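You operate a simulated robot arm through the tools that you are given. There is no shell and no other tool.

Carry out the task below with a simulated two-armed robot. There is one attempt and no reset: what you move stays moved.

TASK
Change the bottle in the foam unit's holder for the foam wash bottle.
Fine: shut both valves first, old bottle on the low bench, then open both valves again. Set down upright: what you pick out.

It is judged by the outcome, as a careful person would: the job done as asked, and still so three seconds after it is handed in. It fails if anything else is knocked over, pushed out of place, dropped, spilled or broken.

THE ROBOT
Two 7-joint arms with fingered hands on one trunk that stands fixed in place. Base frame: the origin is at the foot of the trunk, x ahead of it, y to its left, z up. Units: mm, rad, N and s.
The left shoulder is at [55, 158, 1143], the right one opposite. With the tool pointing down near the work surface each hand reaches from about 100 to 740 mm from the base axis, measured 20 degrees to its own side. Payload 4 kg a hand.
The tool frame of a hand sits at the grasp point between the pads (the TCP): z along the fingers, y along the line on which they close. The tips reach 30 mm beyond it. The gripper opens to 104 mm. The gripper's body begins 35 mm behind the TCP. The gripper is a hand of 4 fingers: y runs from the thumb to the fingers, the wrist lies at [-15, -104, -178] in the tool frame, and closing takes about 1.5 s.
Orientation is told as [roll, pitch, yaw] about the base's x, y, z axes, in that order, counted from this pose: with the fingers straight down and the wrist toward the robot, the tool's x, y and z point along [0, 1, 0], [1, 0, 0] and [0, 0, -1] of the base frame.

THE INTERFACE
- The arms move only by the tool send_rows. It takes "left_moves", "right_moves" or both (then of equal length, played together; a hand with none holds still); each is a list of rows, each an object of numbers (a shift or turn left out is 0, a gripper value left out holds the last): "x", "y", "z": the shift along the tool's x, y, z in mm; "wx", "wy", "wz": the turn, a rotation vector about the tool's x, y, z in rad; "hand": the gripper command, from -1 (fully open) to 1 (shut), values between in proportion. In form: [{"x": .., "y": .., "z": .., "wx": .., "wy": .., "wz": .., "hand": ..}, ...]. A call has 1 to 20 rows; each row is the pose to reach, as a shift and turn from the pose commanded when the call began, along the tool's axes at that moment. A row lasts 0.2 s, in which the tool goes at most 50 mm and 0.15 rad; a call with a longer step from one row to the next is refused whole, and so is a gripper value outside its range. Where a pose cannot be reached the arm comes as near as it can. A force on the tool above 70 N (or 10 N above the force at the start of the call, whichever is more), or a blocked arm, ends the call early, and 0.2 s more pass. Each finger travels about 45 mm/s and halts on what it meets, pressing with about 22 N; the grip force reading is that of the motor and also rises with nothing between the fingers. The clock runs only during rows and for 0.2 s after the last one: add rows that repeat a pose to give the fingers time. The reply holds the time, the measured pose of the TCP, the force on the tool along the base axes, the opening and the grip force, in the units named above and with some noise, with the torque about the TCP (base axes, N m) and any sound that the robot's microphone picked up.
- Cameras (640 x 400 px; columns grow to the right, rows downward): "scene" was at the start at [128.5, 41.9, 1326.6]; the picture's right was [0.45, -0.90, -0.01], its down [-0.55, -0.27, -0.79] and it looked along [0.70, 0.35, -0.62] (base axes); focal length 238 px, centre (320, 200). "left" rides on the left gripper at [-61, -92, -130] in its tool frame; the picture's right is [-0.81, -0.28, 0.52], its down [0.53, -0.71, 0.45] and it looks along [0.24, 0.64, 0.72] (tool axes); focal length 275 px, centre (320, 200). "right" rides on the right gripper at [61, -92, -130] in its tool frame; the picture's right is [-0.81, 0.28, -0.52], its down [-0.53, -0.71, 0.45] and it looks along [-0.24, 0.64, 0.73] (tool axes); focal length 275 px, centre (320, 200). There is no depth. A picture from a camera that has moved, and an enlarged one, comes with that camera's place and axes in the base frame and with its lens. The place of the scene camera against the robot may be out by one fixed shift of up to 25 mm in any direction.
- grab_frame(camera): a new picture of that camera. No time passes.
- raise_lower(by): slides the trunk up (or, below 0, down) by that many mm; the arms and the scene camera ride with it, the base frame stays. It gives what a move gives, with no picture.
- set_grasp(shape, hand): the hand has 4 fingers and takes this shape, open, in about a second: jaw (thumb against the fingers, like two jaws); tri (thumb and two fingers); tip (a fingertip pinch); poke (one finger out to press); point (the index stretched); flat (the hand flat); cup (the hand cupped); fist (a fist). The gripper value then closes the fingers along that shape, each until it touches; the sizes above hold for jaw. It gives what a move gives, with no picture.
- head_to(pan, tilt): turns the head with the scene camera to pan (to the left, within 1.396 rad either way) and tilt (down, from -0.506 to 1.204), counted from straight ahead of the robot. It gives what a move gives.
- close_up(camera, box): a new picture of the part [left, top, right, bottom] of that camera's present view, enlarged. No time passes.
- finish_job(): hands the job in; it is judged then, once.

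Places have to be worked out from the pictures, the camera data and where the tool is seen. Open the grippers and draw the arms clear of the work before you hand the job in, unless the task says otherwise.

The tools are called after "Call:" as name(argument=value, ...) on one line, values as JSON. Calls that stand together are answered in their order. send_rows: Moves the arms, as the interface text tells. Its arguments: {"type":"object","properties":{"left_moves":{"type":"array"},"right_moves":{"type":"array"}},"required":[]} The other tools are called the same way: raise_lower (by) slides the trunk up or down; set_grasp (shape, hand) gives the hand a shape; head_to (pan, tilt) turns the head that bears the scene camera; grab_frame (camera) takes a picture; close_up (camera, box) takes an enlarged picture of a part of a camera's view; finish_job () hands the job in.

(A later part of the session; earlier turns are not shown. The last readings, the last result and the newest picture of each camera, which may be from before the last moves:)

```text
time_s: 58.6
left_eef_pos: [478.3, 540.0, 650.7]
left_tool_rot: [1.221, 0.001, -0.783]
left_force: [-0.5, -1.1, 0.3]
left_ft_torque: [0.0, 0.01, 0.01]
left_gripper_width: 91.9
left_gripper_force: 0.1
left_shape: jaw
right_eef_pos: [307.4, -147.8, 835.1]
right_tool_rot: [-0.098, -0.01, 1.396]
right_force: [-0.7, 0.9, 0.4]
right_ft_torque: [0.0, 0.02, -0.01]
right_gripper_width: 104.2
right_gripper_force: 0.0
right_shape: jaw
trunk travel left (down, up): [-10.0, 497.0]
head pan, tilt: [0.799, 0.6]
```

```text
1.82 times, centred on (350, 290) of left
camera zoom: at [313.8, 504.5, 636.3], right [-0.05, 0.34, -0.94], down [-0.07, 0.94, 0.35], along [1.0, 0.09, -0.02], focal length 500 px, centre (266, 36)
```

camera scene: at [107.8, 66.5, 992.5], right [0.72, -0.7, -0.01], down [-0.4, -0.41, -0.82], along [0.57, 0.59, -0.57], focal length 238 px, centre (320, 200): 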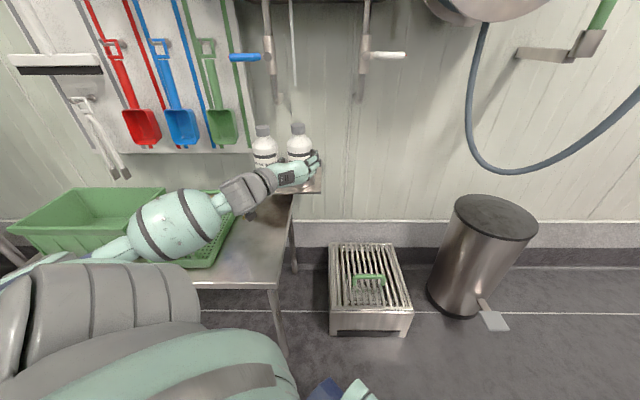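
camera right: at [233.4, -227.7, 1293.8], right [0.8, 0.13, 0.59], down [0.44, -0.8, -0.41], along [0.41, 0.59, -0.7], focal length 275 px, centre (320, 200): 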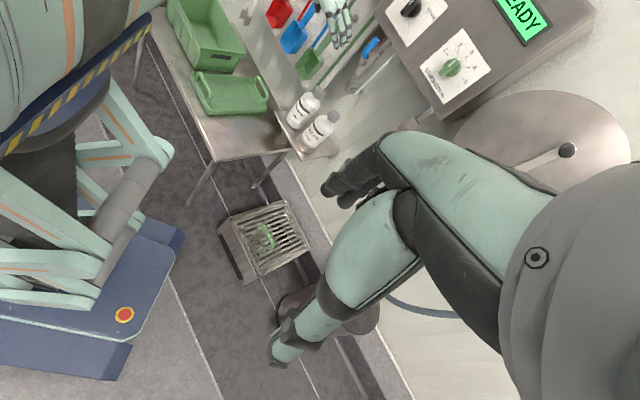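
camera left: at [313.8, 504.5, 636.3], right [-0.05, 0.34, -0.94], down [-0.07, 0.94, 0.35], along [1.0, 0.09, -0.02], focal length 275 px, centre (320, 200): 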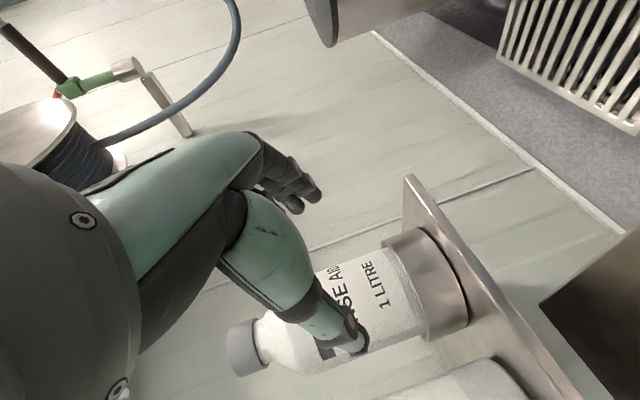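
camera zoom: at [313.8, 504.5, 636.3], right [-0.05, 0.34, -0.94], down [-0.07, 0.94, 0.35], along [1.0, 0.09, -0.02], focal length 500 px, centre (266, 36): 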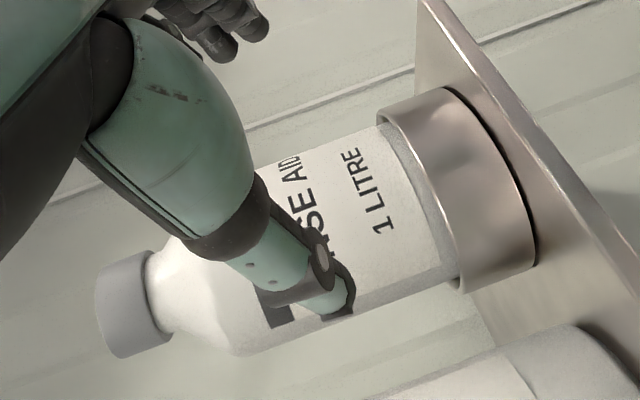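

The bottle looks ~80 mm wide with its axis near s≈−48, d≈844. I raise to z≈670, shift slightly left, open to 98 mm and advance until the fingertips are level with the bottle's front, then check clearance.

Call:
send_rows(left_moves=[{"x": 9, "y": -2.2, "z": -3.3, "hand": -0.88}, {"x": 18.3, "y": -4.5, "z": -6.7, "hand": -0.88}, {"x": 21.7, "y": -4.5, "z": 2.7, "hand": -0.88}, {"x": 25.1, "y": -4.5, "z": 12.1, "hand": -0.88}, {"x": 28.6, "y": -4.5, "z": 21.5, "hand": -0.88}, {"x": 32, "y": -4.5, "z": 30.9, "hand": -0.88}, {"x": 35.4, "y": -4.5, "z": 40.3, "hand": -0.88}, {"x": 35.4, "y": -4.5, "z": 40.3, "hand": -0.88}])

Call:
close_up(camera="left", box=[220, 180, 480, 400])

Call:
close_up(camera="scene", box=[220, 80, 360, 200])

```text
time_s: 60.4
left_eef_pos: [510.6, 579.1, 670.4]
left_tool_rot: [1.221, 0.002, -0.784]
left_force: [0.3, 0.0, 0.0]
left_ft_torque: [0.02, 0.03, -0.02]
left_gripper_width: 97.8
left_gripper_force: 0.0
left_shape: jaw
right_eef_pos: [306.6, -148.5, 836.1]
right_tool_rot: [-0.097, -0.011, 1.396]
right_force: [0.2, -0.1, 1.1]
right_ft_torque: [0.0, 0.0, 0.02]
right_gripper_width: 103.7
right_gripper_force: 0.1
right_shape: jaw
trunk travel left (down, up): [-10.0, 497.0]
head pan, tilt: [0.799, 0.6]
```

```text
1.82 times, centred on (350, 290) of left
camera zoom: at [345.7, 542.3, 655.5], right [-0.05, 0.34, -0.94], down [-0.07, 0.94, 0.35], along [1.0, 0.09, -0.02], focal length 500 px, centre (266, 36)
```

zoom: 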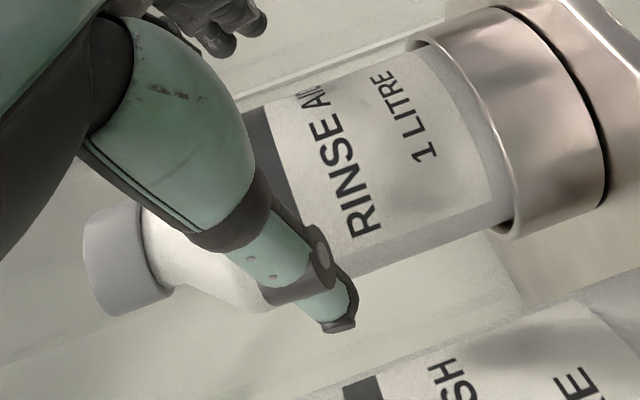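

```text
3.33 times, centred on (290, 140) of scene
camera zoom: at [107.9, 66.6, 992.4], right [0.72, -0.7, -0.01], down [-0.4, -0.41, -0.82], along [0.57, 0.59, -0.57], focal length 793 px, centre (420, 400)
```

zoom: 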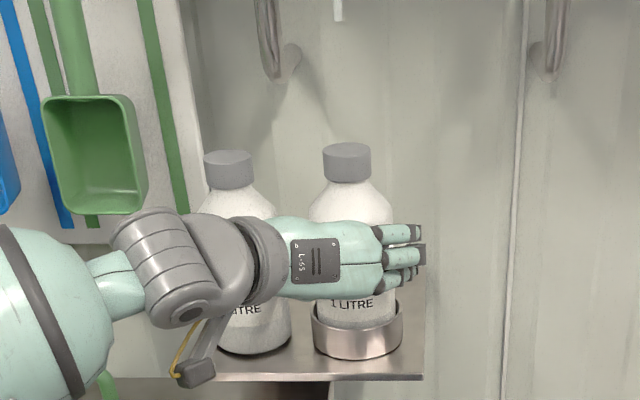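

Triangulating from the last two hand views puts RINSE AID's axis at s≈−50, d≈839, radius ≈40, and FOAM's right edge ~29 mm left of it; the thumb fits with ~6 mm each side. I narrow the opening to 92 mm and creep in half way.

Call:
send_rows(left_moves=[{"y": -1, "hand": -0.77}, {"y": -1, "hand": -0.77}, {"x": 2.1, "y": -1, "z": 5.9, "hand": -0.77}, {"x": 4.3, "y": -1, "z": 11.8, "hand": -0.77}, {"x": 6.4, "y": -1, "z": 17.6, "hand": -0.77}, {"x": 8.6, "y": -1, "z": 23.5, "hand": -0.77}, {"x": 8.6, "y": -1, "z": 23.5, "hand": -0.77}])

Call:
close_up(camera="left", box=[220, 180, 480, 400])

Call:
close_up(camera="scene", box=[220, 80, 360, 200])

```text
time_s: 62.0
left_eef_pos: [528.6, 598.2, 669.3]
left_tool_rot: [1.222, 0.0, -0.784]
left_force: [-0.2, 0.1, 0.0]
left_ft_torque: [-0.04, 0.0, -0.01]
left_gripper_width: 92.1
left_gripper_force: 0.0
left_shape: jaw
right_eef_pos: [307.3, -148.7, 835.2]
right_tool_rot: [-0.099, -0.011, 1.398]
right_force: [-0.8, 0.0, 0.1]
right_ft_torque: [0.0, 0.01, 0.02]
right_gripper_width: 104.0
right_gripper_force: 0.2
right_shape: jaw
trunk travel left (down, up): [-10.0, 497.0]
head pan, tilt: [0.799, 0.6]
```

```text
1.82 times, centred on (350, 290) of left
camera zoom: at [363.4, 561.3, 655.2], right [-0.05, 0.34, -0.94], down [-0.07, 0.94, 0.35], along [1.0, 0.09, -0.02], focal length 500 px, centre (266, 36)
```

zoom: 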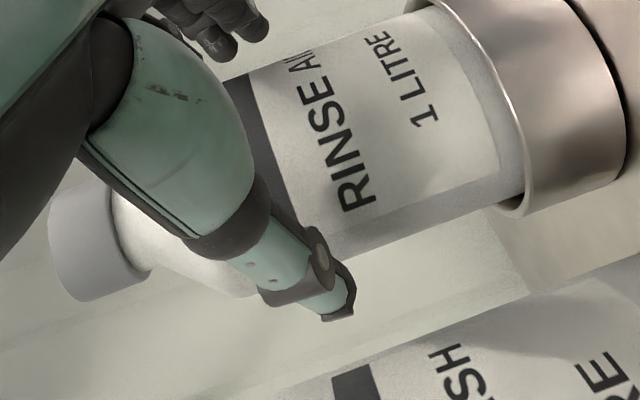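

```text
3.33 times, centred on (290, 140) of scene
camera zoom: at [107.9, 66.6, 992.5], right [0.72, -0.7, -0.01], down [-0.4, -0.41, -0.82], along [0.57, 0.59, -0.57], focal length 793 px, centre (420, 400)
```

zoom: 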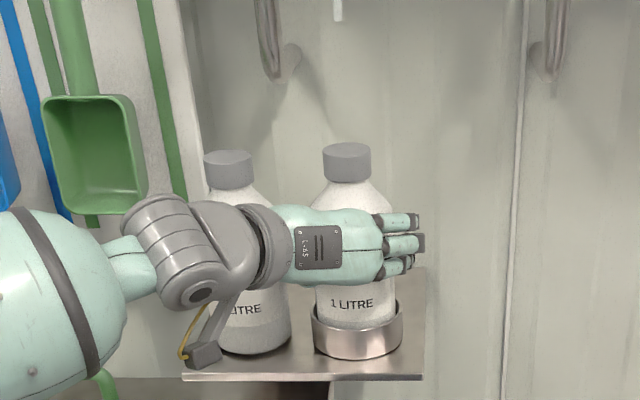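

The thumb is in the gap with room on both sides. I advance the last ~26 mm.

Call:
send_rows(left_moves=[{"x": 2.2, "y": -0.3, "z": 6.1}, {"x": 4.4, "y": -0.6, "z": 12.2}, {"x": 6.7, "y": -0.8, "z": 18.3}, {"x": 8.9, "y": -0.8, "z": 24.4}, {"x": 8.9, "y": -0.8, "z": 24.4}])

Call:
close_up(camera="left", box=[220, 180, 480, 400])

Call:
close_up(camera="scene", box=[220, 80, 360, 200])

```text
time_s: 63.2
left_eef_pos: [546.6, 615.6, 670.4]
left_tool_rot: [1.223, 0.002, -0.782]
left_force: [-0.1, -1.6, -0.6]
left_ft_torque: [0.02, -0.01, -0.01]
left_gripper_width: 92.3
left_gripper_force: 0.1
left_shape: jaw
right_eef_pos: [308.0, -148.8, 834.8]
right_tool_rot: [-0.098, -0.009, 1.395]
right_force: [-0.2, 0.4, 0.7]
right_ft_torque: [0.02, 0.0, 0.04]
right_gripper_width: 104.1
right_gripper_force: 0.1
right_shape: jaw
trunk travel left (down, up): [-10.0, 497.0]
head pan, tilt: [0.799, 0.6]
```

```text
1.82 times, centred on (350, 290) of left
camera zoom: at [382.4, 580.0, 654.7], right [-0.05, 0.34, -0.94], down [-0.08, 0.94, 0.35], along [1.0, 0.09, -0.02], focal length 500 px, centre (266, 36)
```

zoom: 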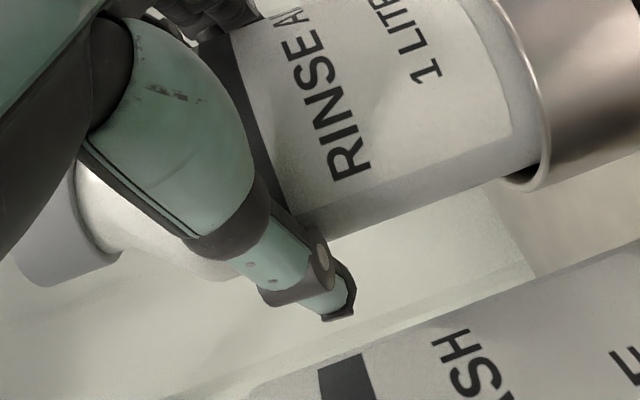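

```text
3.33 times, centred on (290, 140) of scene
camera zoom: at [107.9, 66.6, 992.4], right [0.72, -0.7, -0.01], down [-0.4, -0.41, -0.82], along [0.57, 0.59, -0.57], focal length 793 px, centre (420, 400)
```

zoom: 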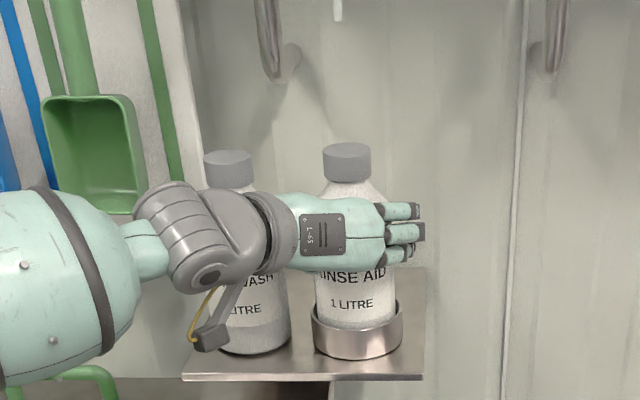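

All clear with no contact force. I close the jaws on the bottle body.

Call:
send_rows(left_moves=[{"hand": -0.6}, {"hand": -0.5}, {"hand": -0.3}, {"hand": 0.2}, {"hand": 0.6}, {"hand": 1}, {"hand": 1}, {"hand": 1}])

Call:
close_up(camera="left", box=[220, 180, 480, 400])

Call:
close_up(camera="scene", box=[220, 80, 360, 200])

```text
time_s: 65.0
left_eef_pos: [547.4, 615.8, 668.4]
left_tool_rot: [1.222, 0.004, -0.781]
left_force: [1.2, 4.0, 0.0]
left_ft_torque: [0.05, 0.04, -0.07]
left_gripper_width: 72.5
left_gripper_force: 21.6
left_shape: jaw
right_eef_pos: [307.8, -148.9, 835.2]
right_tool_rot: [-0.098, -0.01, 1.397]
right_force: [1.0, 0.8, -0.6]
right_ft_torque: [0.02, -0.02, 0.0]
right_gripper_width: 103.9
right_gripper_force: 0.2
right_shape: jaw
trunk travel left (down, up): [-10.0, 497.0]
head pan, tilt: [0.799, 0.6]
```

```text
1.82 times, centred on (350, 290) of left
camera zoom: at [382.5, 580.1, 654.6], right [-0.05, 0.34, -0.94], down [-0.08, 0.94, 0.35], along [1.0, 0.09, -0.02], focal length 500 px, centre (266, 36)
```

zoom: 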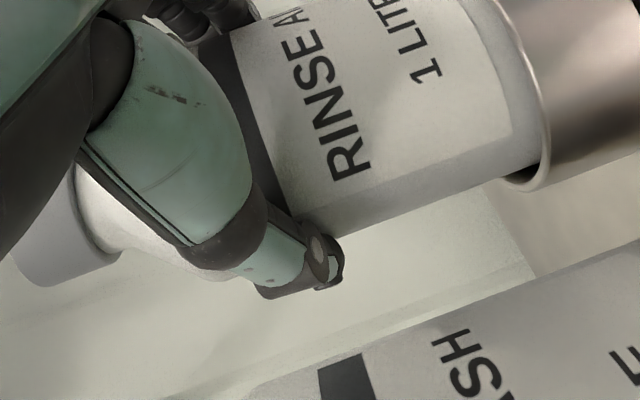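

```text
3.33 times, centred on (290, 140) of scene
camera zoom: at [108.1, 66.8, 992.4], right [0.72, -0.7, -0.01], down [-0.4, -0.41, -0.82], along [0.57, 0.59, -0.57], focal length 793 px, centre (420, 400)
```

zoom: 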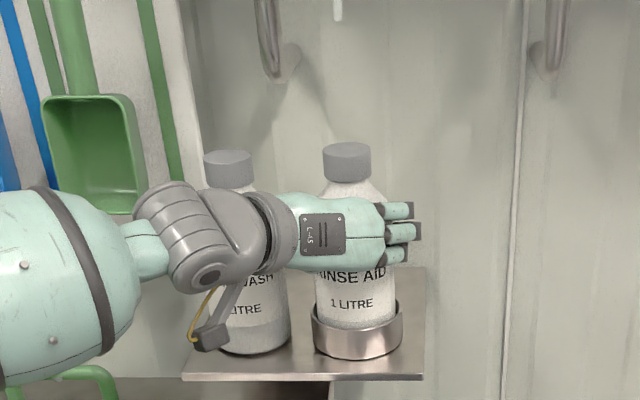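

Gripped firmly (72.5 mm between pads). I lift slowly straight up 12 mm first and check the load.

Call:
send_rows(left_moves=[{"x": 2.8, "z": -1}, {"x": 5.6, "z": -2.1}, {"x": 8.5, "z": -3.1}, {"x": 11.3, "z": -4.1}, {"x": 11.3, "z": -4.1}])

Call:
close_up(camera="left", box=[220, 180, 480, 400])

Call:
close_up(camera="scene", box=[220, 80, 360, 200])

```text
time_s: 66.2
left_eef_pos: [547.1, 616.0, 680.6]
left_tool_rot: [1.219, 0.001, -0.781]
left_force: [-1.9, 1.5, -10.1]
left_ft_torque: [0.07, 0.37, 0.03]
left_gripper_width: 71.8
left_gripper_force: 21.8
left_shape: jaw
right_eef_pos: [308.3, -147.2, 835.9]
right_tool_rot: [-0.098, -0.01, 1.395]
right_force: [0.3, -0.2, 0.2]
right_ft_torque: [-0.04, 0.04, 0.0]
right_gripper_width: 103.7
right_gripper_force: 0.0
right_shape: jaw
trunk travel left (down, up): [-10.0, 497.0]
head pan, tilt: [0.799, 0.6]
```

```text
1.82 times, centred on (350, 290) of left
camera zoom: at [382.2, 579.9, 665.6], right [-0.05, 0.34, -0.94], down [-0.07, 0.94, 0.34], along [1.0, 0.09, -0.02], focal length 500 px, centre (266, 36)
```

zoom: 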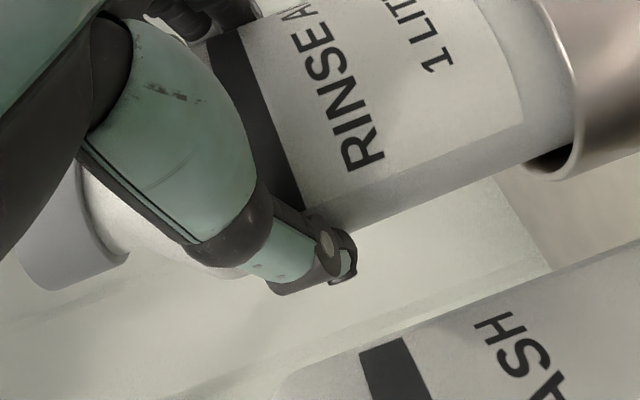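

```text
3.33 times, centred on (290, 140) of scene
camera zoom: at [108.8, 67.7, 992.2], right [0.72, -0.7, -0.01], down [-0.41, -0.41, -0.82], along [0.57, 0.59, -0.57], focal length 793 px, centre (420, 400)
```

zoom: 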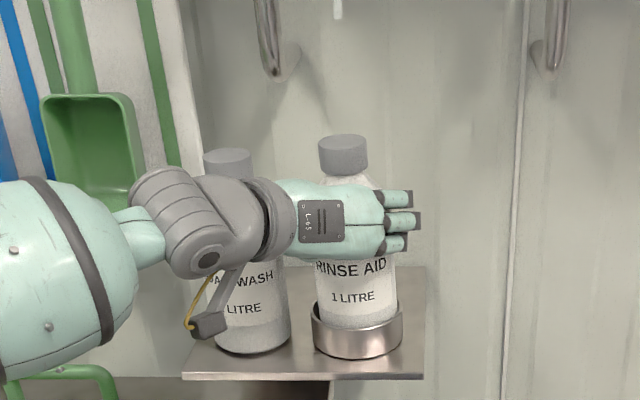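

The load cell shows about 1 kg hanging and the bottle is rising with the hand, with a slight lean. I continue lifting to clear the ring (50 mm total).

Call:
send_rows(left_moves=[{"x": 4.7, "z": -1.7}, {"x": 9.4, "z": -3.4}, {"x": 14.1, "z": -5.1}, {"x": 18.8, "z": -6.8}, {"x": 23.5, "z": -8.6}, {"x": 28.2, "z": -10.3}, {"x": 32.9, "z": -12}, {"x": 36.6, "z": -13.3}, {"x": 36.6, "z": -13.3}])

Call:
grab_frame(camera="left")

Call:
close_up(camera="scene", box=[220, 80, 360, 200])

```text
time_s: 68.2
left_eef_pos: [546.2, 617.1, 719.8]
left_tool_rot: [1.22, 0.002, -0.784]
left_force: [0.3, 0.5, -10.8]
left_ft_torque: [-0.13, 0.14, -0.01]
left_gripper_width: 71.7
left_gripper_force: 22.5
left_shape: jaw
right_eef_pos: [306.5, -148.1, 834.7]
right_tool_rot: [-0.098, -0.01, 1.398]
right_force: [1.1, 0.0, -0.8]
right_ft_torque: [0.01, 0.01, 0.04]
right_gripper_width: 103.7
right_gripper_force: 0.1
right_shape: jaw
trunk travel left (down, up): [-10.0, 497.0]
head pan, tilt: [0.799, 0.6]
```

```text
taken
camera left: at [381.2, 580.5, 705.7], right [-0.05, 0.34, -0.94], down [-0.07, 0.94, 0.34], along [1.0, 0.09, -0.02], focal length 275 px, centre (320, 200)
```

left: 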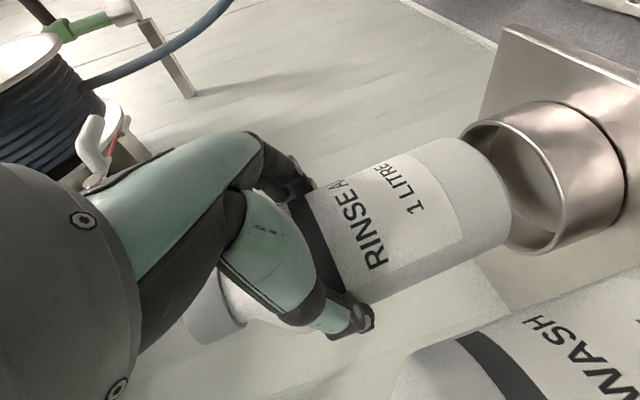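

```text
3.33 times, centred on (290, 140) of scene
camera zoom: at [108.9, 67.5, 992.3], right [0.72, -0.7, -0.01], down [-0.41, -0.41, -0.82], along [0.57, 0.59, -0.57], focal length 793 px, centre (420, 400)
```

zoom: 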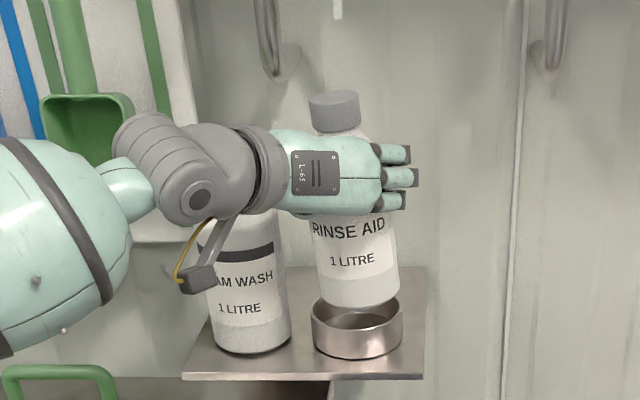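

The bottle is out of the ring with a slight lean (~4–5°) that I'll correct before setting down. I raise another 12 mm and draw straight back from the wall.

Call:
send_rows(left_moves=[{"x": 5.6, "z": -2}, {"x": 11.3, "z": -4.1}, {"x": 8.6, "z": -11.6}, {"x": 4.5, "z": -22.9}, {"x": -0.7, "z": -37}, {"x": -5.8, "z": -51.1}, {"x": -10.9, "z": -65.2}, {"x": -16.1, "z": -79.3}, {"x": -21.2, "z": -93.4}, {"x": -26.3, "z": -107.5}, {"x": -31.5, "z": -121.6}, {"x": -36.6, "z": -135.7}, {"x": -40, "z": -145.1}, {"x": -40, "z": -145.1}])

Call:
grab_frame(camera="left")

Call:
grab_frame(camera="scene")

```text
time_s: 71.2
left_eef_pos: [438.6, 511.4, 730.6]
left_tool_rot: [1.22, 0.001, -0.784]
left_force: [0.0, -1.4, -10.7]
left_ft_torque: [-0.11, 0.12, 0.02]
left_gripper_width: 71.5
left_gripper_force: 22.1
left_shape: jaw
right_eef_pos: [307.9, -147.7, 835.5]
right_tool_rot: [-0.099, -0.01, 1.397]
right_force: [-0.3, 0.6, 0.1]
right_ft_torque: [-0.01, -0.05, -0.05]
right_gripper_width: 103.7
right_gripper_force: 0.1
right_shape: jaw
trunk travel left (down, up): [-10.0, 497.0]
head pan, tilt: [0.799, 0.6]
```

```text
taken
camera left: at [274.1, 474.3, 716.6], right [-0.05, 0.34, -0.94], down [-0.07, 0.94, 0.35], along [1.0, 0.09, -0.02], focal length 275 px, centre (320, 200)
```

left: 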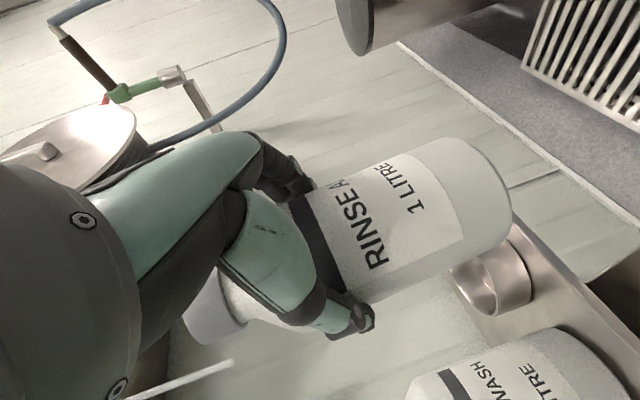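

```text
taken
camera scene: at [108.6, 67.3, 992.3], right [0.72, -0.7, -0.01], down [-0.41, -0.41, -0.82], along [0.57, 0.59, -0.57], focal length 238 px, centre (320, 200)
```

scene: 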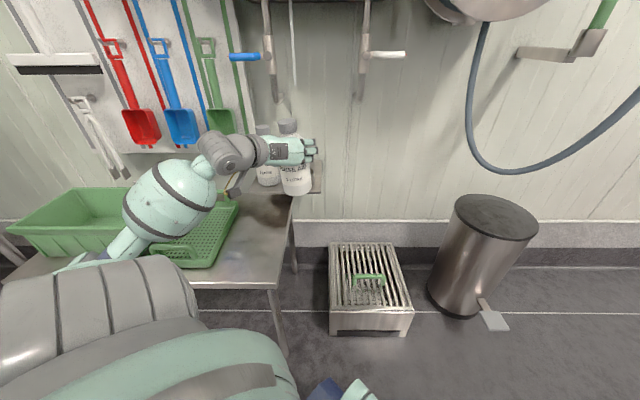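

The bottle is clear of the shelf. I zoom in on it to measure its lean before lowering it.

Call:
close_up(camera="left", box=[160, 120, 560, 370])

Call:
close_up(camera="scene", box=[240, 100, 340, 210])

```text
1.60 times, centred on (360, 245) of left
camera zoom: at [274.1, 474.3, 716.6], right [-0.05, 0.34, -0.94], down [-0.07, 0.94, 0.35], along [1.0, 0.09, -0.02], focal length 440 px, centre (256, 128)
```

zoom: 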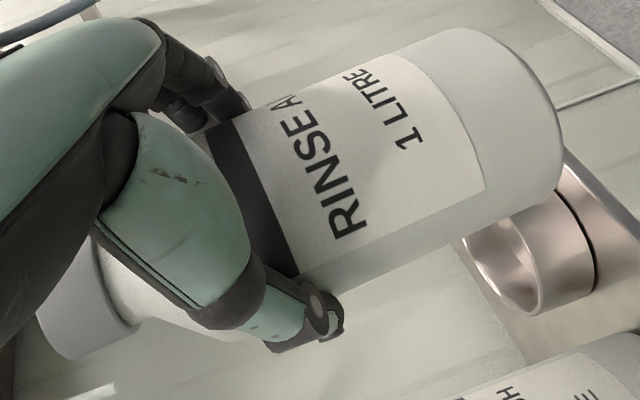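

```text
3.64 times, centred on (290, 155) of scene
camera zoom: at [108.6, 67.3, 992.3], right [0.72, -0.7, -0.01], down [-0.41, -0.41, -0.82], along [0.57, 0.59, -0.57], focal length 865 px, centre (429, 364)
```

zoom: 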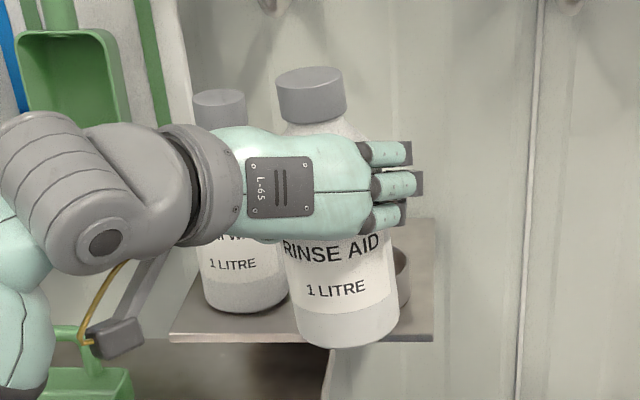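

The lean is about 4.7° (top to the left). I correct it by turning the hand about the wall normal while carrying the bottle over the free part of the bench, stopping well above it.

Call:
send_rows(left_moves=[{"x": -11.5, "y": -9, "wx": 0.002, "wz": 0.006}, {"x": -23, "y": -18.1, "wx": 0.005, "wz": 0.013}, {"x": -34.5, "y": -27.1, "wx": 0.007, "wz": 0.019}, {"x": -46, "y": -36.2, "wx": 0.009, "wz": 0.026}, {"x": -57.5, "y": -45.2, "wx": 0.012, "wz": 0.032}, {"x": -69, "y": -54.2, "wx": 0.014, "wz": 0.039}, {"x": -80.6, "y": -63.3, "wx": 0.016, "wz": 0.045}, {"x": -92.1, "y": -72.3, "wx": 0.019, "wz": 0.051}, {"x": -103.6, "y": -81.4, "wx": 0.021, "wz": 0.058}, {"x": -115.1, "y": -90.4, "wx": 0.023, "wz": 0.064}, {"x": -126.6, "y": -99.5, "wx": 0.026, "wz": 0.071}, {"x": -138.1, "y": -108.5, "z": 0.6, "wx": 0.028, "wz": 0.077}, {"x": -138.1, "y": -108.5, "z": 0.6, "wx": 0.028, "wz": 0.077}])

Call:
grab_frame(camera="left")

Call:
grab_frame(camera="scene")

Call:
grab_frame(camera="right")

```text
time_s: 74.0
left_eef_pos: [330.4, 553.7, 602.1]
left_tool_rot: [1.218, 0.085, -0.784]
left_force: [-0.4, -0.1, -9.6]
left_ft_torque: [-0.16, 0.11, 0.0]
left_gripper_width: 71.6
left_gripper_force: 21.9
left_shape: jaw
right_eef_pos: [307.7, -147.9, 835.4]
right_tool_rot: [-0.096, -0.012, 1.395]
right_force: [0.9, 0.0, -0.5]
right_ft_torque: [0.0, 0.01, -0.01]
right_gripper_width: 104.1
right_gripper_force: 0.0
right_shape: jaw
trunk travel left (down, up): [-10.0, 497.0]
head pan, tilt: [0.799, 0.6]
```

```text
taken
camera left: at [165.5, 517.8, 595.8], right [-0.1, 0.4, -0.91], down [-0.05, 0.91, 0.4], along [0.99, 0.09, -0.07], focal length 275 px, centre (320, 200)
```

left: 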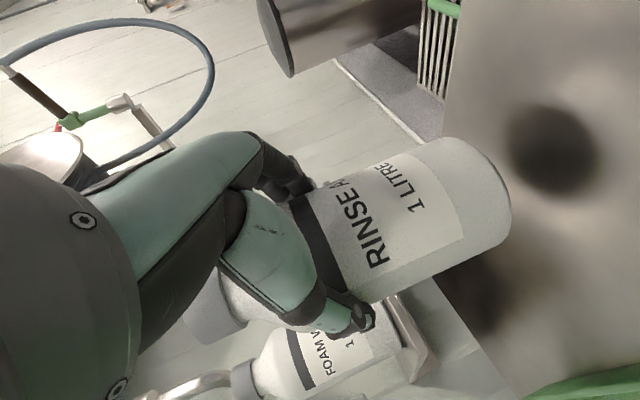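

```text
taken
camera scene: at [108.3, 67.4, 992.3], right [0.72, -0.7, -0.01], down [-0.41, -0.41, -0.82], along [0.57, 0.59, -0.57], focal length 238 px, centre (320, 200)
```

scene: 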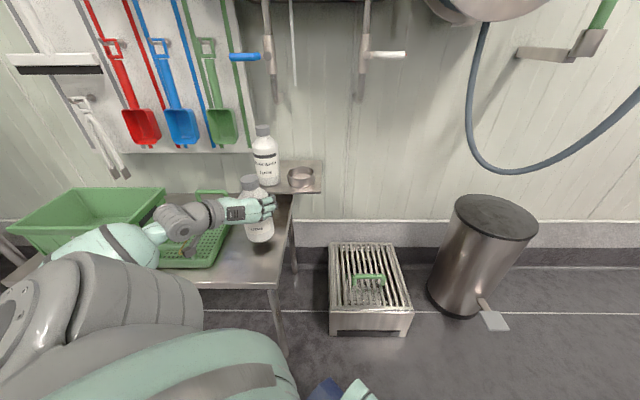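

```text
taken
camera right: at [220.1, -226.9, 957.4], right [0.79, 0.13, 0.6], down [0.44, -0.8, -0.41], along [0.42, 0.59, -0.69], focal length 275 px, centre (320, 200)
```

right: 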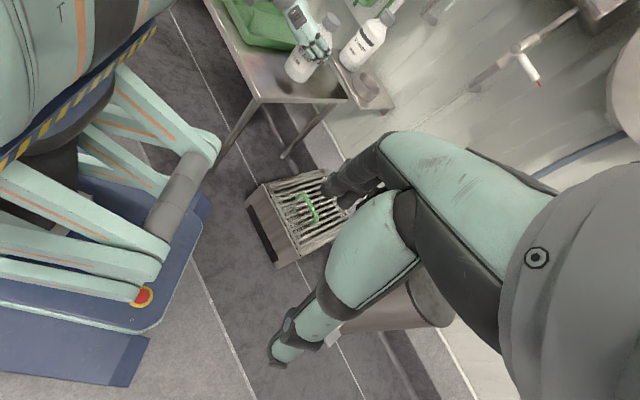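

The bottle is over the bench, about 50 mm above it. I check its uprightness in close-ups.

Call:
close_up(camera="scene", box=[200, 160, 300, 260])

Call:
close_up(camera="right", box=[220, 0, 420, 130])

Call:
close_up(camera="left", box=[160, 120, 560, 370])

```text
4.00 times, centred on (250, 210) of scene
camera zoom: at [108.3, 67.4, 992.3], right [0.72, -0.7, -0.01], down [-0.41, -0.41, -0.82], along [0.57, 0.59, -0.57], focal length 951 px, centre (600, 160)
```

zoom: 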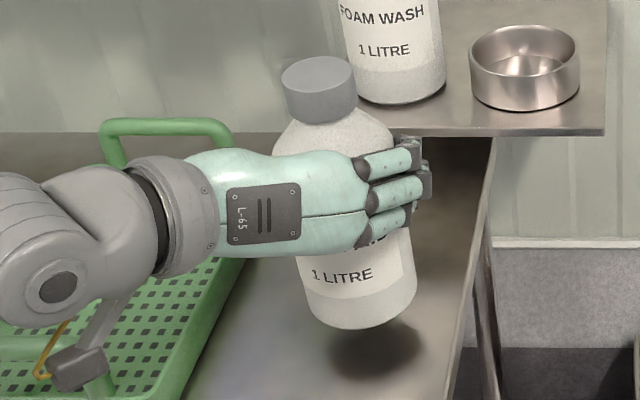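

```text
3.08 times, centred on (320, 65) of right
camera zoom: at [220.1, -226.9, 957.4], right [0.79, 0.13, 0.6], down [0.44, -0.8, -0.41], along [0.42, 0.59, -0.69], focal length 847 px, centre (320, 615)
```

zoom: 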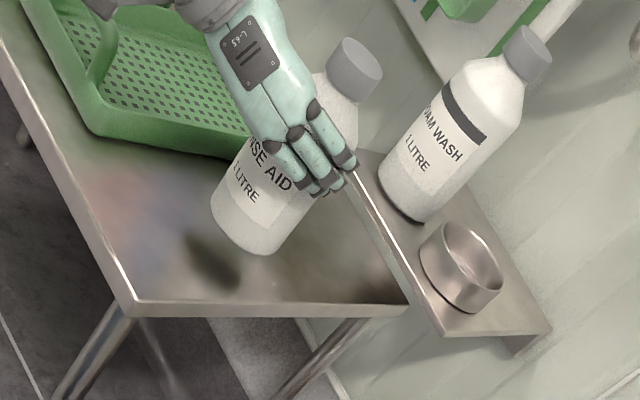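

```text
1.60 times, centred on (360, 245) of left
camera zoom: at [165.5, 517.8, 595.8], right [-0.1, 0.4, -0.91], down [-0.05, 0.91, 0.4], along [0.99, 0.09, -0.07], focal length 440 px, centre (256, 128)
```

zoom: 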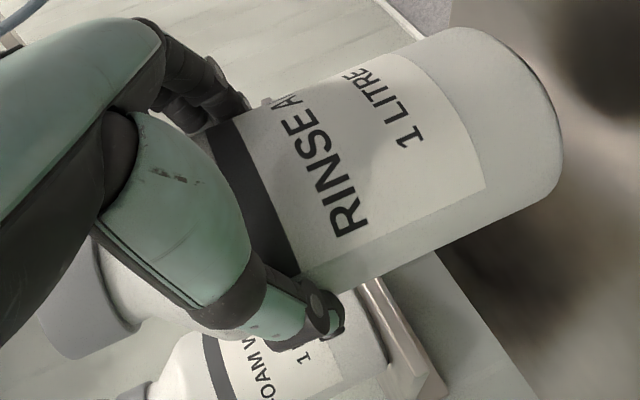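

Sideways it is now upright; the hand view suggests a ~3° lean toward me, so I correct that with a small tilt and lower 38 mm toward the bench.

Call:
send_rows(left_moves=[{"x": -4.7, "y": 0.4, "z": 1.7, "wy": -0.006}, {"x": -9.4, "y": 0.9, "z": 3.4, "wy": -0.012}, {"x": -14, "y": 1.3, "z": 5.2, "wy": -0.019}, {"x": -18.7, "y": 1.7, "z": 6.9, "wy": -0.025}, {"x": -23.4, "y": 2.1, "z": 8.6, "wy": -0.031}, {"x": -28.1, "y": 2.6, "z": 10.3, "wy": -0.037}, {"x": -32.7, "y": 3, "z": 12, "wy": -0.044}, {"x": -35.5, "y": 3.2, "z": 13.1, "wy": -0.05}, {"x": -35.5, "y": 3.2, "z": 13.1, "wy": -0.05}])

Call:
close_up(camera="scene", box=[200, 160, 300, 260])

Call:
close_up(camera="right", box=[220, 0, 420, 130])

Call:
close_up(camera="left", box=[160, 120, 560, 370])

```text
time_s: 76.0
left_eef_pos: [331.3, 551.2, 568.6]
left_tool_rot: [1.181, 0.082, -0.784]
left_force: [-5.3, 0.3, 16.7]
left_ft_torque: [-0.04, -0.58, 0.08]
left_gripper_width: 70.9
left_gripper_force: 22.1
left_shape: jaw
right_eef_pos: [306.5, -149.9, 836.0]
right_tool_rot: [-0.1, -0.012, 1.396]
right_force: [0.9, 0.2, -0.7]
right_ft_torque: [0.0, -0.01, 0.02]
right_gripper_width: 103.7
right_gripper_force: 0.1
right_shape: jaw
trunk travel left (down, up): [-10.0, 497.0]
head pan, tilt: [0.799, 0.6]
```

```text
4.00 times, centred on (250, 210) of scene
camera zoom: at [106.4, 65.3, 992.8], right [0.72, -0.7, -0.01], down [-0.4, -0.4, -0.82], along [0.57, 0.59, -0.57], focal length 951 px, centre (600, 160)
```

zoom: 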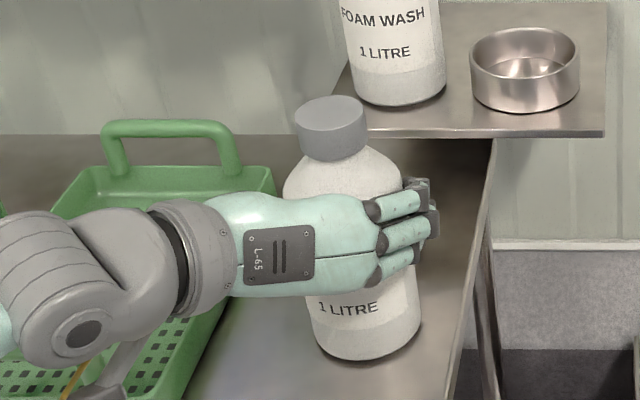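

```text
3.08 times, centred on (320, 65) of right
camera zoom: at [218.4, -229.0, 957.4], right [0.79, 0.13, 0.6], down [0.44, -0.8, -0.41], along [0.42, 0.59, -0.69], focal length 847 px, centre (320, 615)
```

zoom: 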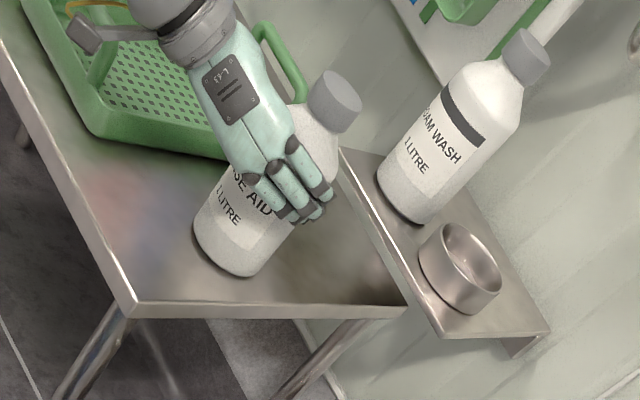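

```text
1.60 times, centred on (360, 245) of left
camera zoom: at [165.4, 515.9, 567.4], right [-0.13, 0.37, -0.92], down [-0.04, 0.93, 0.38], along [0.99, 0.09, -0.1], focal length 440 px, centre (256, 128)
```

zoom: 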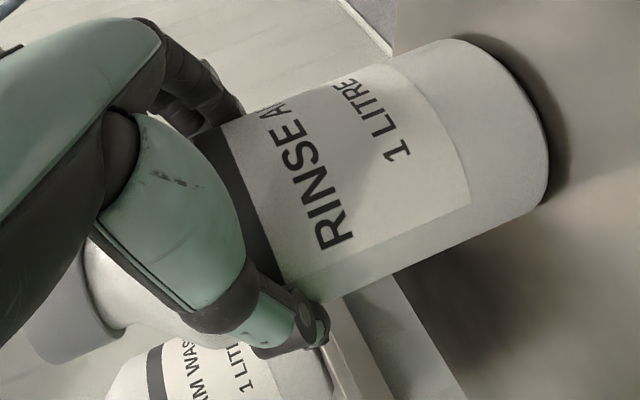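

Touchdown: the load reversed to +17 N at z≈568, so the bottle stands on the bench (top z≈462). I ease up 2 mm to relieve the pressure and open the fingers gradually.

Call:
send_rows(left_moves=[{"x": 1, "z": -0.4}, {"x": 1.9, "y": -0.2, "z": -0.7}, {"x": 1.9, "y": -0.2, "z": -0.7, "hand": -0.3}, {"x": 1.9, "y": -0.2, "z": -0.7, "hand": -0.4}, {"x": 1.9, "y": -0.2, "z": -0.7, "hand": -0.45}, {"x": 1.9, "y": -0.2, "z": -0.7, "hand": -0.5}, {"x": 1.9, "y": -0.2, "z": -0.7, "hand": -0.55}, {"x": 1.9, "y": -0.2, "z": -0.7, "hand": -0.6}, {"x": 1.9, "y": -0.2, "z": -0.7, "hand": -0.7}, {"x": 1.9, "y": -0.2, "z": -0.7, "hand": -0.8}, {"x": 1.9, "y": -0.2, "z": -0.7, "hand": -0.9}, {"x": 1.9, "y": -0.2, "z": -0.7, "hand": -0.95}])

Call:
close_up(camera="scene", box=[200, 160, 300, 260])

Call:
close_up(camera="left", box=[160, 120, 560, 370])

Call:
close_up(camera="right", box=[220, 0, 420, 130])

```text
time_s: 78.6
left_eef_pos: [330.7, 552.8, 567.2]
left_tool_rot: [1.172, 0.084, -0.784]
left_force: [-0.2, 0.4, 0.2]
left_ft_torque: [-0.01, 0.01, -0.04]
left_gripper_width: 101.2
left_gripper_force: 0.1
left_shape: jaw
right_eef_pos: [306.1, -147.9, 835.1]
right_tool_rot: [-0.097, -0.011, 1.397]
right_force: [-1.1, -0.1, 0.3]
right_ft_torque: [0.01, 0.03, -0.01]
right_gripper_width: 103.8
right_gripper_force: 0.0
right_shape: jaw
trunk travel left (down, up): [-10.0, 497.0]
head pan, tilt: [0.799, 0.6]
```

```text
4.00 times, centred on (250, 210) of scene
camera zoom: at [107.7, 66.6, 992.5], right [0.72, -0.7, -0.01], down [-0.4, -0.41, -0.82], along [0.57, 0.59, -0.57], focal length 951 px, centre (600, 160)
```

zoom: 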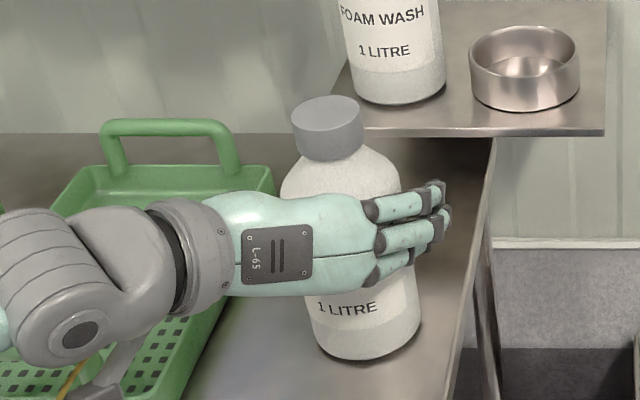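

```text
1.60 times, centred on (360, 245) of left
camera zoom: at [165.0, 516.6, 567.6], right [-0.14, 0.36, -0.92], down [-0.04, 0.93, 0.37], along [0.99, 0.09, -0.11], focal length 440 px, centre (256, 128)
```

zoom: 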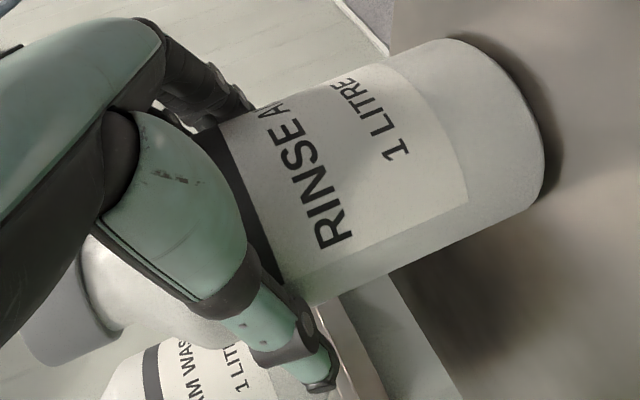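

```text
3.08 times, centred on (320, 65) of right
camera zoom: at [219.5, -227.7, 957.3], right [0.79, 0.13, 0.6], down [0.44, -0.8, -0.41], along [0.42, 0.59, -0.69], focal length 847 px, centre (320, 615)
```

zoom: 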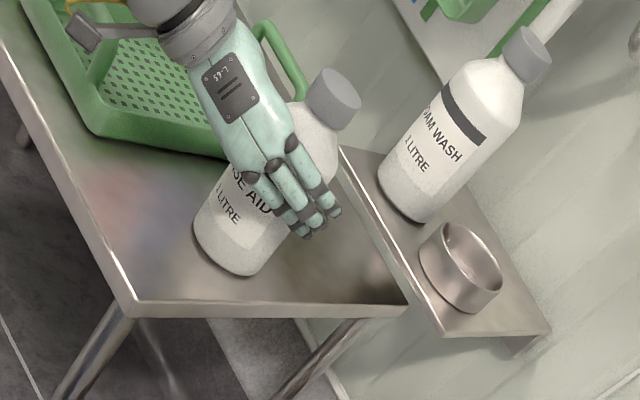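

The bottle stands upright on the bench by itself. I back the open hand straight out.

Call:
send_rows(left_moves=[{"x": -3.9, "z": -9.2}, {"x": -7.8, "z": -18.4}, {"x": -11.7, "z": -27.6}, {"x": -15.6, "z": -36.8}, {"x": -19.5, "z": -46}, {"x": -23.4, "z": -55.2}, {"x": -27.3, "z": -64.4}, {"x": -29.2, "z": -69}, {"x": -29.2, "z": -69}])

Call:
grab_frame(camera="scene")

Call:
grab_frame(camera="left")

```text
time_s: 80.6
left_eef_pos: [276.5, 498.9, 567.6]
left_tool_rot: [1.172, 0.083, -0.784]
left_force: [0.3, 0.1, -0.3]
left_ft_torque: [0.0, 0.03, -0.04]
left_gripper_width: 101.2
left_gripper_force: 0.1
left_shape: jaw
right_eef_pos: [308.3, -150.1, 834.9]
right_tool_rot: [-0.097, -0.009, 1.398]
right_force: [-0.5, -0.7, -0.7]
right_ft_torque: [0.01, 0.01, 0.0]
right_gripper_width: 103.7
right_gripper_force: 0.1
right_shape: jaw
trunk travel left (down, up): [-10.0, 497.0]
head pan, tilt: [0.799, 0.6]
```

```text
taken
camera scene: at [107.7, 66.6, 992.5], right [0.72, -0.7, -0.01], down [-0.4, -0.41, -0.82], along [0.57, 0.59, -0.57], focal length 238 px, centre (320, 200)
```

scene: 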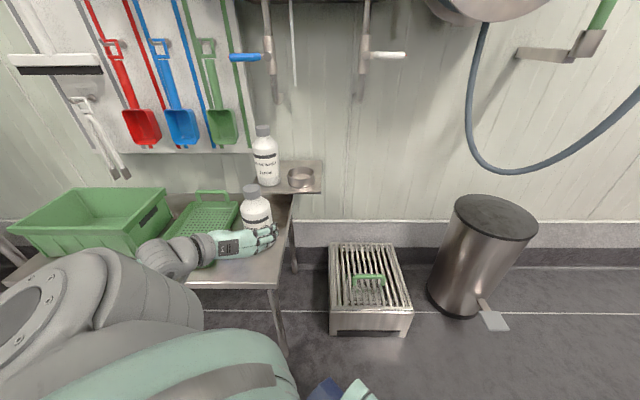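

```text
taken
camera left: at [111.4, 462.8, 567.6], right [-0.14, 0.36, -0.92], down [-0.04, 0.93, 0.37], along [0.99, 0.09, -0.11], focal length 275 px, centre (320, 200)
```

left: 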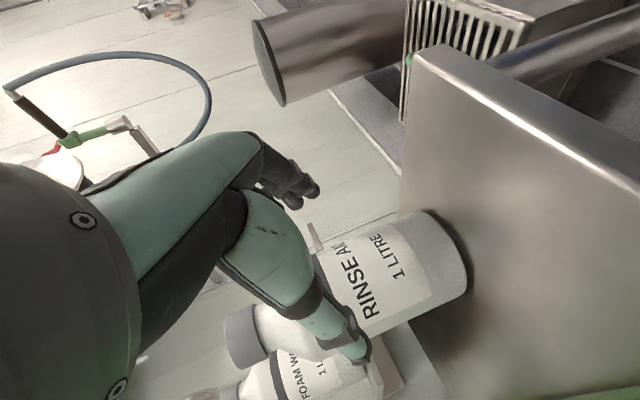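

The old bottle stands clear. Now I raise the hand above it, straightening the wrist, before going for FOAM WASH.

Call:
send_rows(left_moves=[{"x": 15.6, "y": -1.4, "z": -6.6}, {"x": 31.2, "y": -2.8, "z": -13.2}, {"x": 46.8, "y": -4.2, "z": -19.8}, {"x": 62.4, "y": -5.6, "z": -26.4, "wx": -0.006, "wy": 0.01, "wz": -0.015}, {"x": 78, "y": -7, "z": -33, "wx": -0.012, "wy": 0.02, "wz": -0.03}, {"x": 93.6, "y": -8.5, "z": -39.6, "wx": -0.018, "wy": 0.03, "wz": -0.045}, {"x": 109.2, "y": -9.9, "z": -46.2, "wx": -0.025, "wy": 0.04, "wz": -0.06}, {"x": 124.8, "y": -11.3, "z": -52.8, "wx": -0.032, "wy": 0.05, "wz": -0.076}, {"x": 140.4, "y": -12.7, "z": -59.4, "wx": -0.032, "wy": 0.05, "wz": -0.076}, {"x": 156, "y": -14.1, "z": -66, "wx": -0.032, "wy": 0.05, "wz": -0.076}, {"x": 156, "y": -14.1, "z": -66, "wx": -0.032, "wy": 0.05, "wz": -0.076}])

Call:
grab_frame(camera="scene")

Call:
grab_frame(camera="left")

```text
time_s: 83.0
left_eef_pos: [284.1, 527.9, 737.4]
left_tool_rot: [1.222, 0.0, -0.787]
left_force: [-0.3, 0.2, -0.5]
left_ft_torque: [-0.01, 0.02, 0.01]
left_gripper_width: 100.8
left_gripper_force: 0.0
left_shape: jaw
left hand out of reach, approached as far as the arm can: row 2, 3, 4, 5, 6, 7, 8, 9, 10, 11
right_eef_pos: [307.1, -149.4, 835.1]
right_tool_rot: [-0.098, -0.011, 1.395]
right_force: [-0.5, 0.2, -0.8]
right_ft_torque: [0.02, -0.02, -0.04]
right_gripper_width: 104.0
right_gripper_force: 0.1
right_shape: jaw
trunk travel left (down, up): [-10.0, 497.0]
head pan, tilt: [0.799, 0.6]
```

```text
taken
camera scene: at [107.7, 66.6, 992.5], right [0.72, -0.7, -0.01], down [-0.4, -0.41, -0.82], along [0.57, 0.59, -0.57], focal length 238 px, centre (320, 200)
```

scene: 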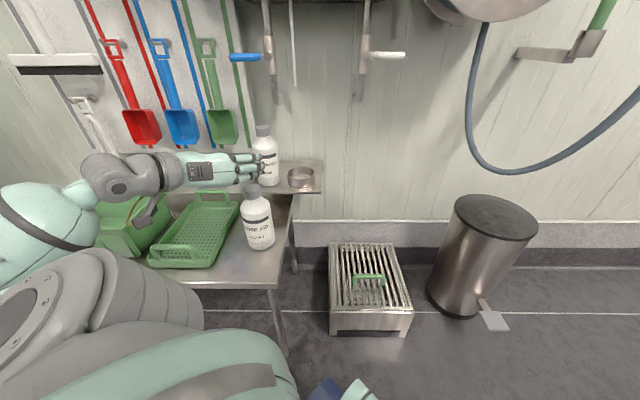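

```text
taken
camera left: at [119.4, 491.8, 722.8], right [-0.05, 0.34, -0.94], down [-0.07, 0.94, 0.34], along [1.0, 0.08, -0.02], focal length 275 px, centre (320, 200)
```

left: 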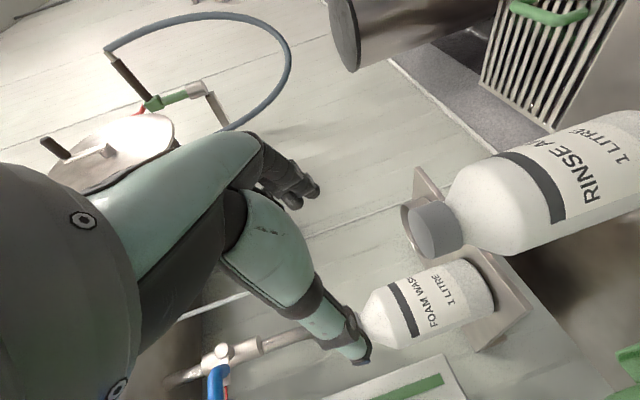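

RINSE AID stands upright on the bench. I move forward above it toward FOAM WASH at height, to d≈750.

Call:
send_rows(left_moves=[{"x": 5.3, "z": 14.6}, {"x": 10.6, "z": 29.2}, {"x": 15.9, "z": 43.8}, {"x": 21.2, "z": 58.5}, {"x": 26.5, "y": -0.5, "z": 73.1}, {"x": 31.8, "y": -1, "z": 87.7}, {"x": 37.2, "y": -1.7, "z": 102.3}, {"x": 42.5, "y": -1.7, "z": 116.9}, {"x": 47.8, "y": -1.7, "z": 131.5}, {"x": 53.1, "y": -1.7, "z": 146.2}, {"x": 58.4, "y": -1.7, "z": 160.8}, {"x": 63.7, "y": -1.7, "z": 175.4}, {"x": 69, "y": -1.7, "z": 190}, {"x": 69, "y": -1.7, "z": 190}])

Call:
grab_frame(camera="left")

Call:
grab_frame(camera="scene")

```text
time_s: 86.0
left_eef_pos: [424.9, 674.0, 735.4]
left_tool_rot: [1.22, 0.0, -0.785]
left_force: [0.2, -0.7, -0.5]
left_ft_torque: [0.01, 0.03, 0.02]
left_gripper_width: 100.9
left_gripper_force: 0.2
left_shape: jaw
right_eef_pos: [307.1, -148.9, 834.4]
right_tool_rot: [-0.098, -0.011, 1.397]
right_force: [0.3, 0.3, 0.5]
right_ft_torque: [-0.03, -0.03, -0.01]
right_gripper_width: 104.0
right_gripper_force: 0.1
right_shape: jaw
trunk travel left (down, up): [-10.0, 497.0]
head pan, tilt: [0.799, 0.6]
```

```text
taken
camera left: at [260.1, 637.8, 721.6], right [-0.05, 0.34, -0.94], down [-0.07, 0.94, 0.35], along [1.0, 0.08, -0.02], focal length 275 px, centre (320, 200)
```

left: 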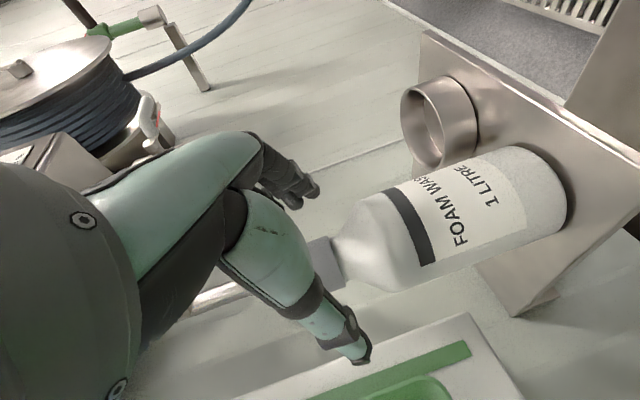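

```text
taken
camera scene: at [107.8, 66.6, 992.5], right [0.72, -0.7, -0.01], down [-0.4, -0.41, -0.82], along [0.57, 0.59, -0.57], focal length 238 px, centre (320, 200)
```

scene: 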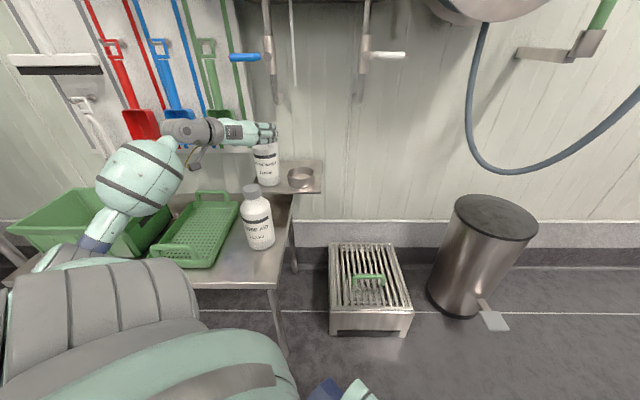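

FOAM WASH is in front of the hand. I zoom in to measure its axis before lowering to grip height.

Call:
close_up(camera="left", box=[300, 130, 600, 310])

Call:
close_up(camera="scene", box=[200, 100, 340, 260])

```text
2.13 times, centred on (450, 220) of left
camera zoom: at [260.1, 637.8, 721.6], right [-0.05, 0.34, -0.94], down [-0.07, 0.94, 0.35], along [1.0, 0.08, -0.02], focal length 587 px, centre (43, 157)
```

zoom: 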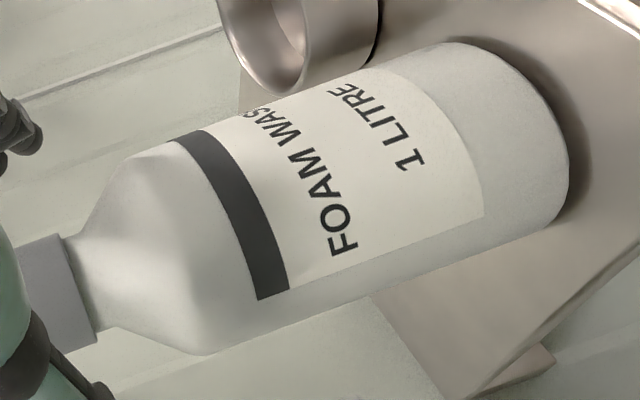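

```text
2.50 times, centred on (270, 180) of scene
camera zoom: at [107.8, 66.6, 992.5], right [0.72, -0.7, -0.01], down [-0.4, -0.41, -0.82], along [0.57, 0.59, -0.57], focal length 594 px, centre (445, 250)
```

zoom: 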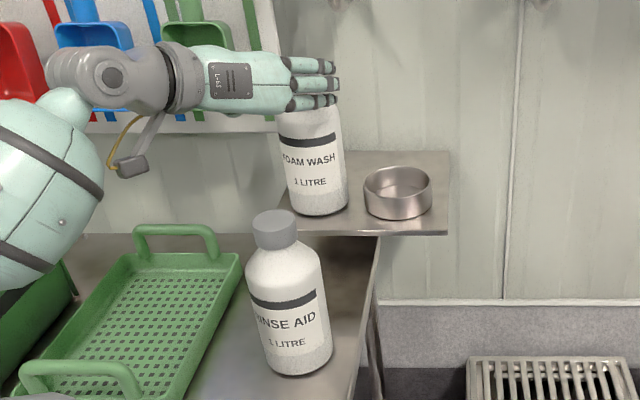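

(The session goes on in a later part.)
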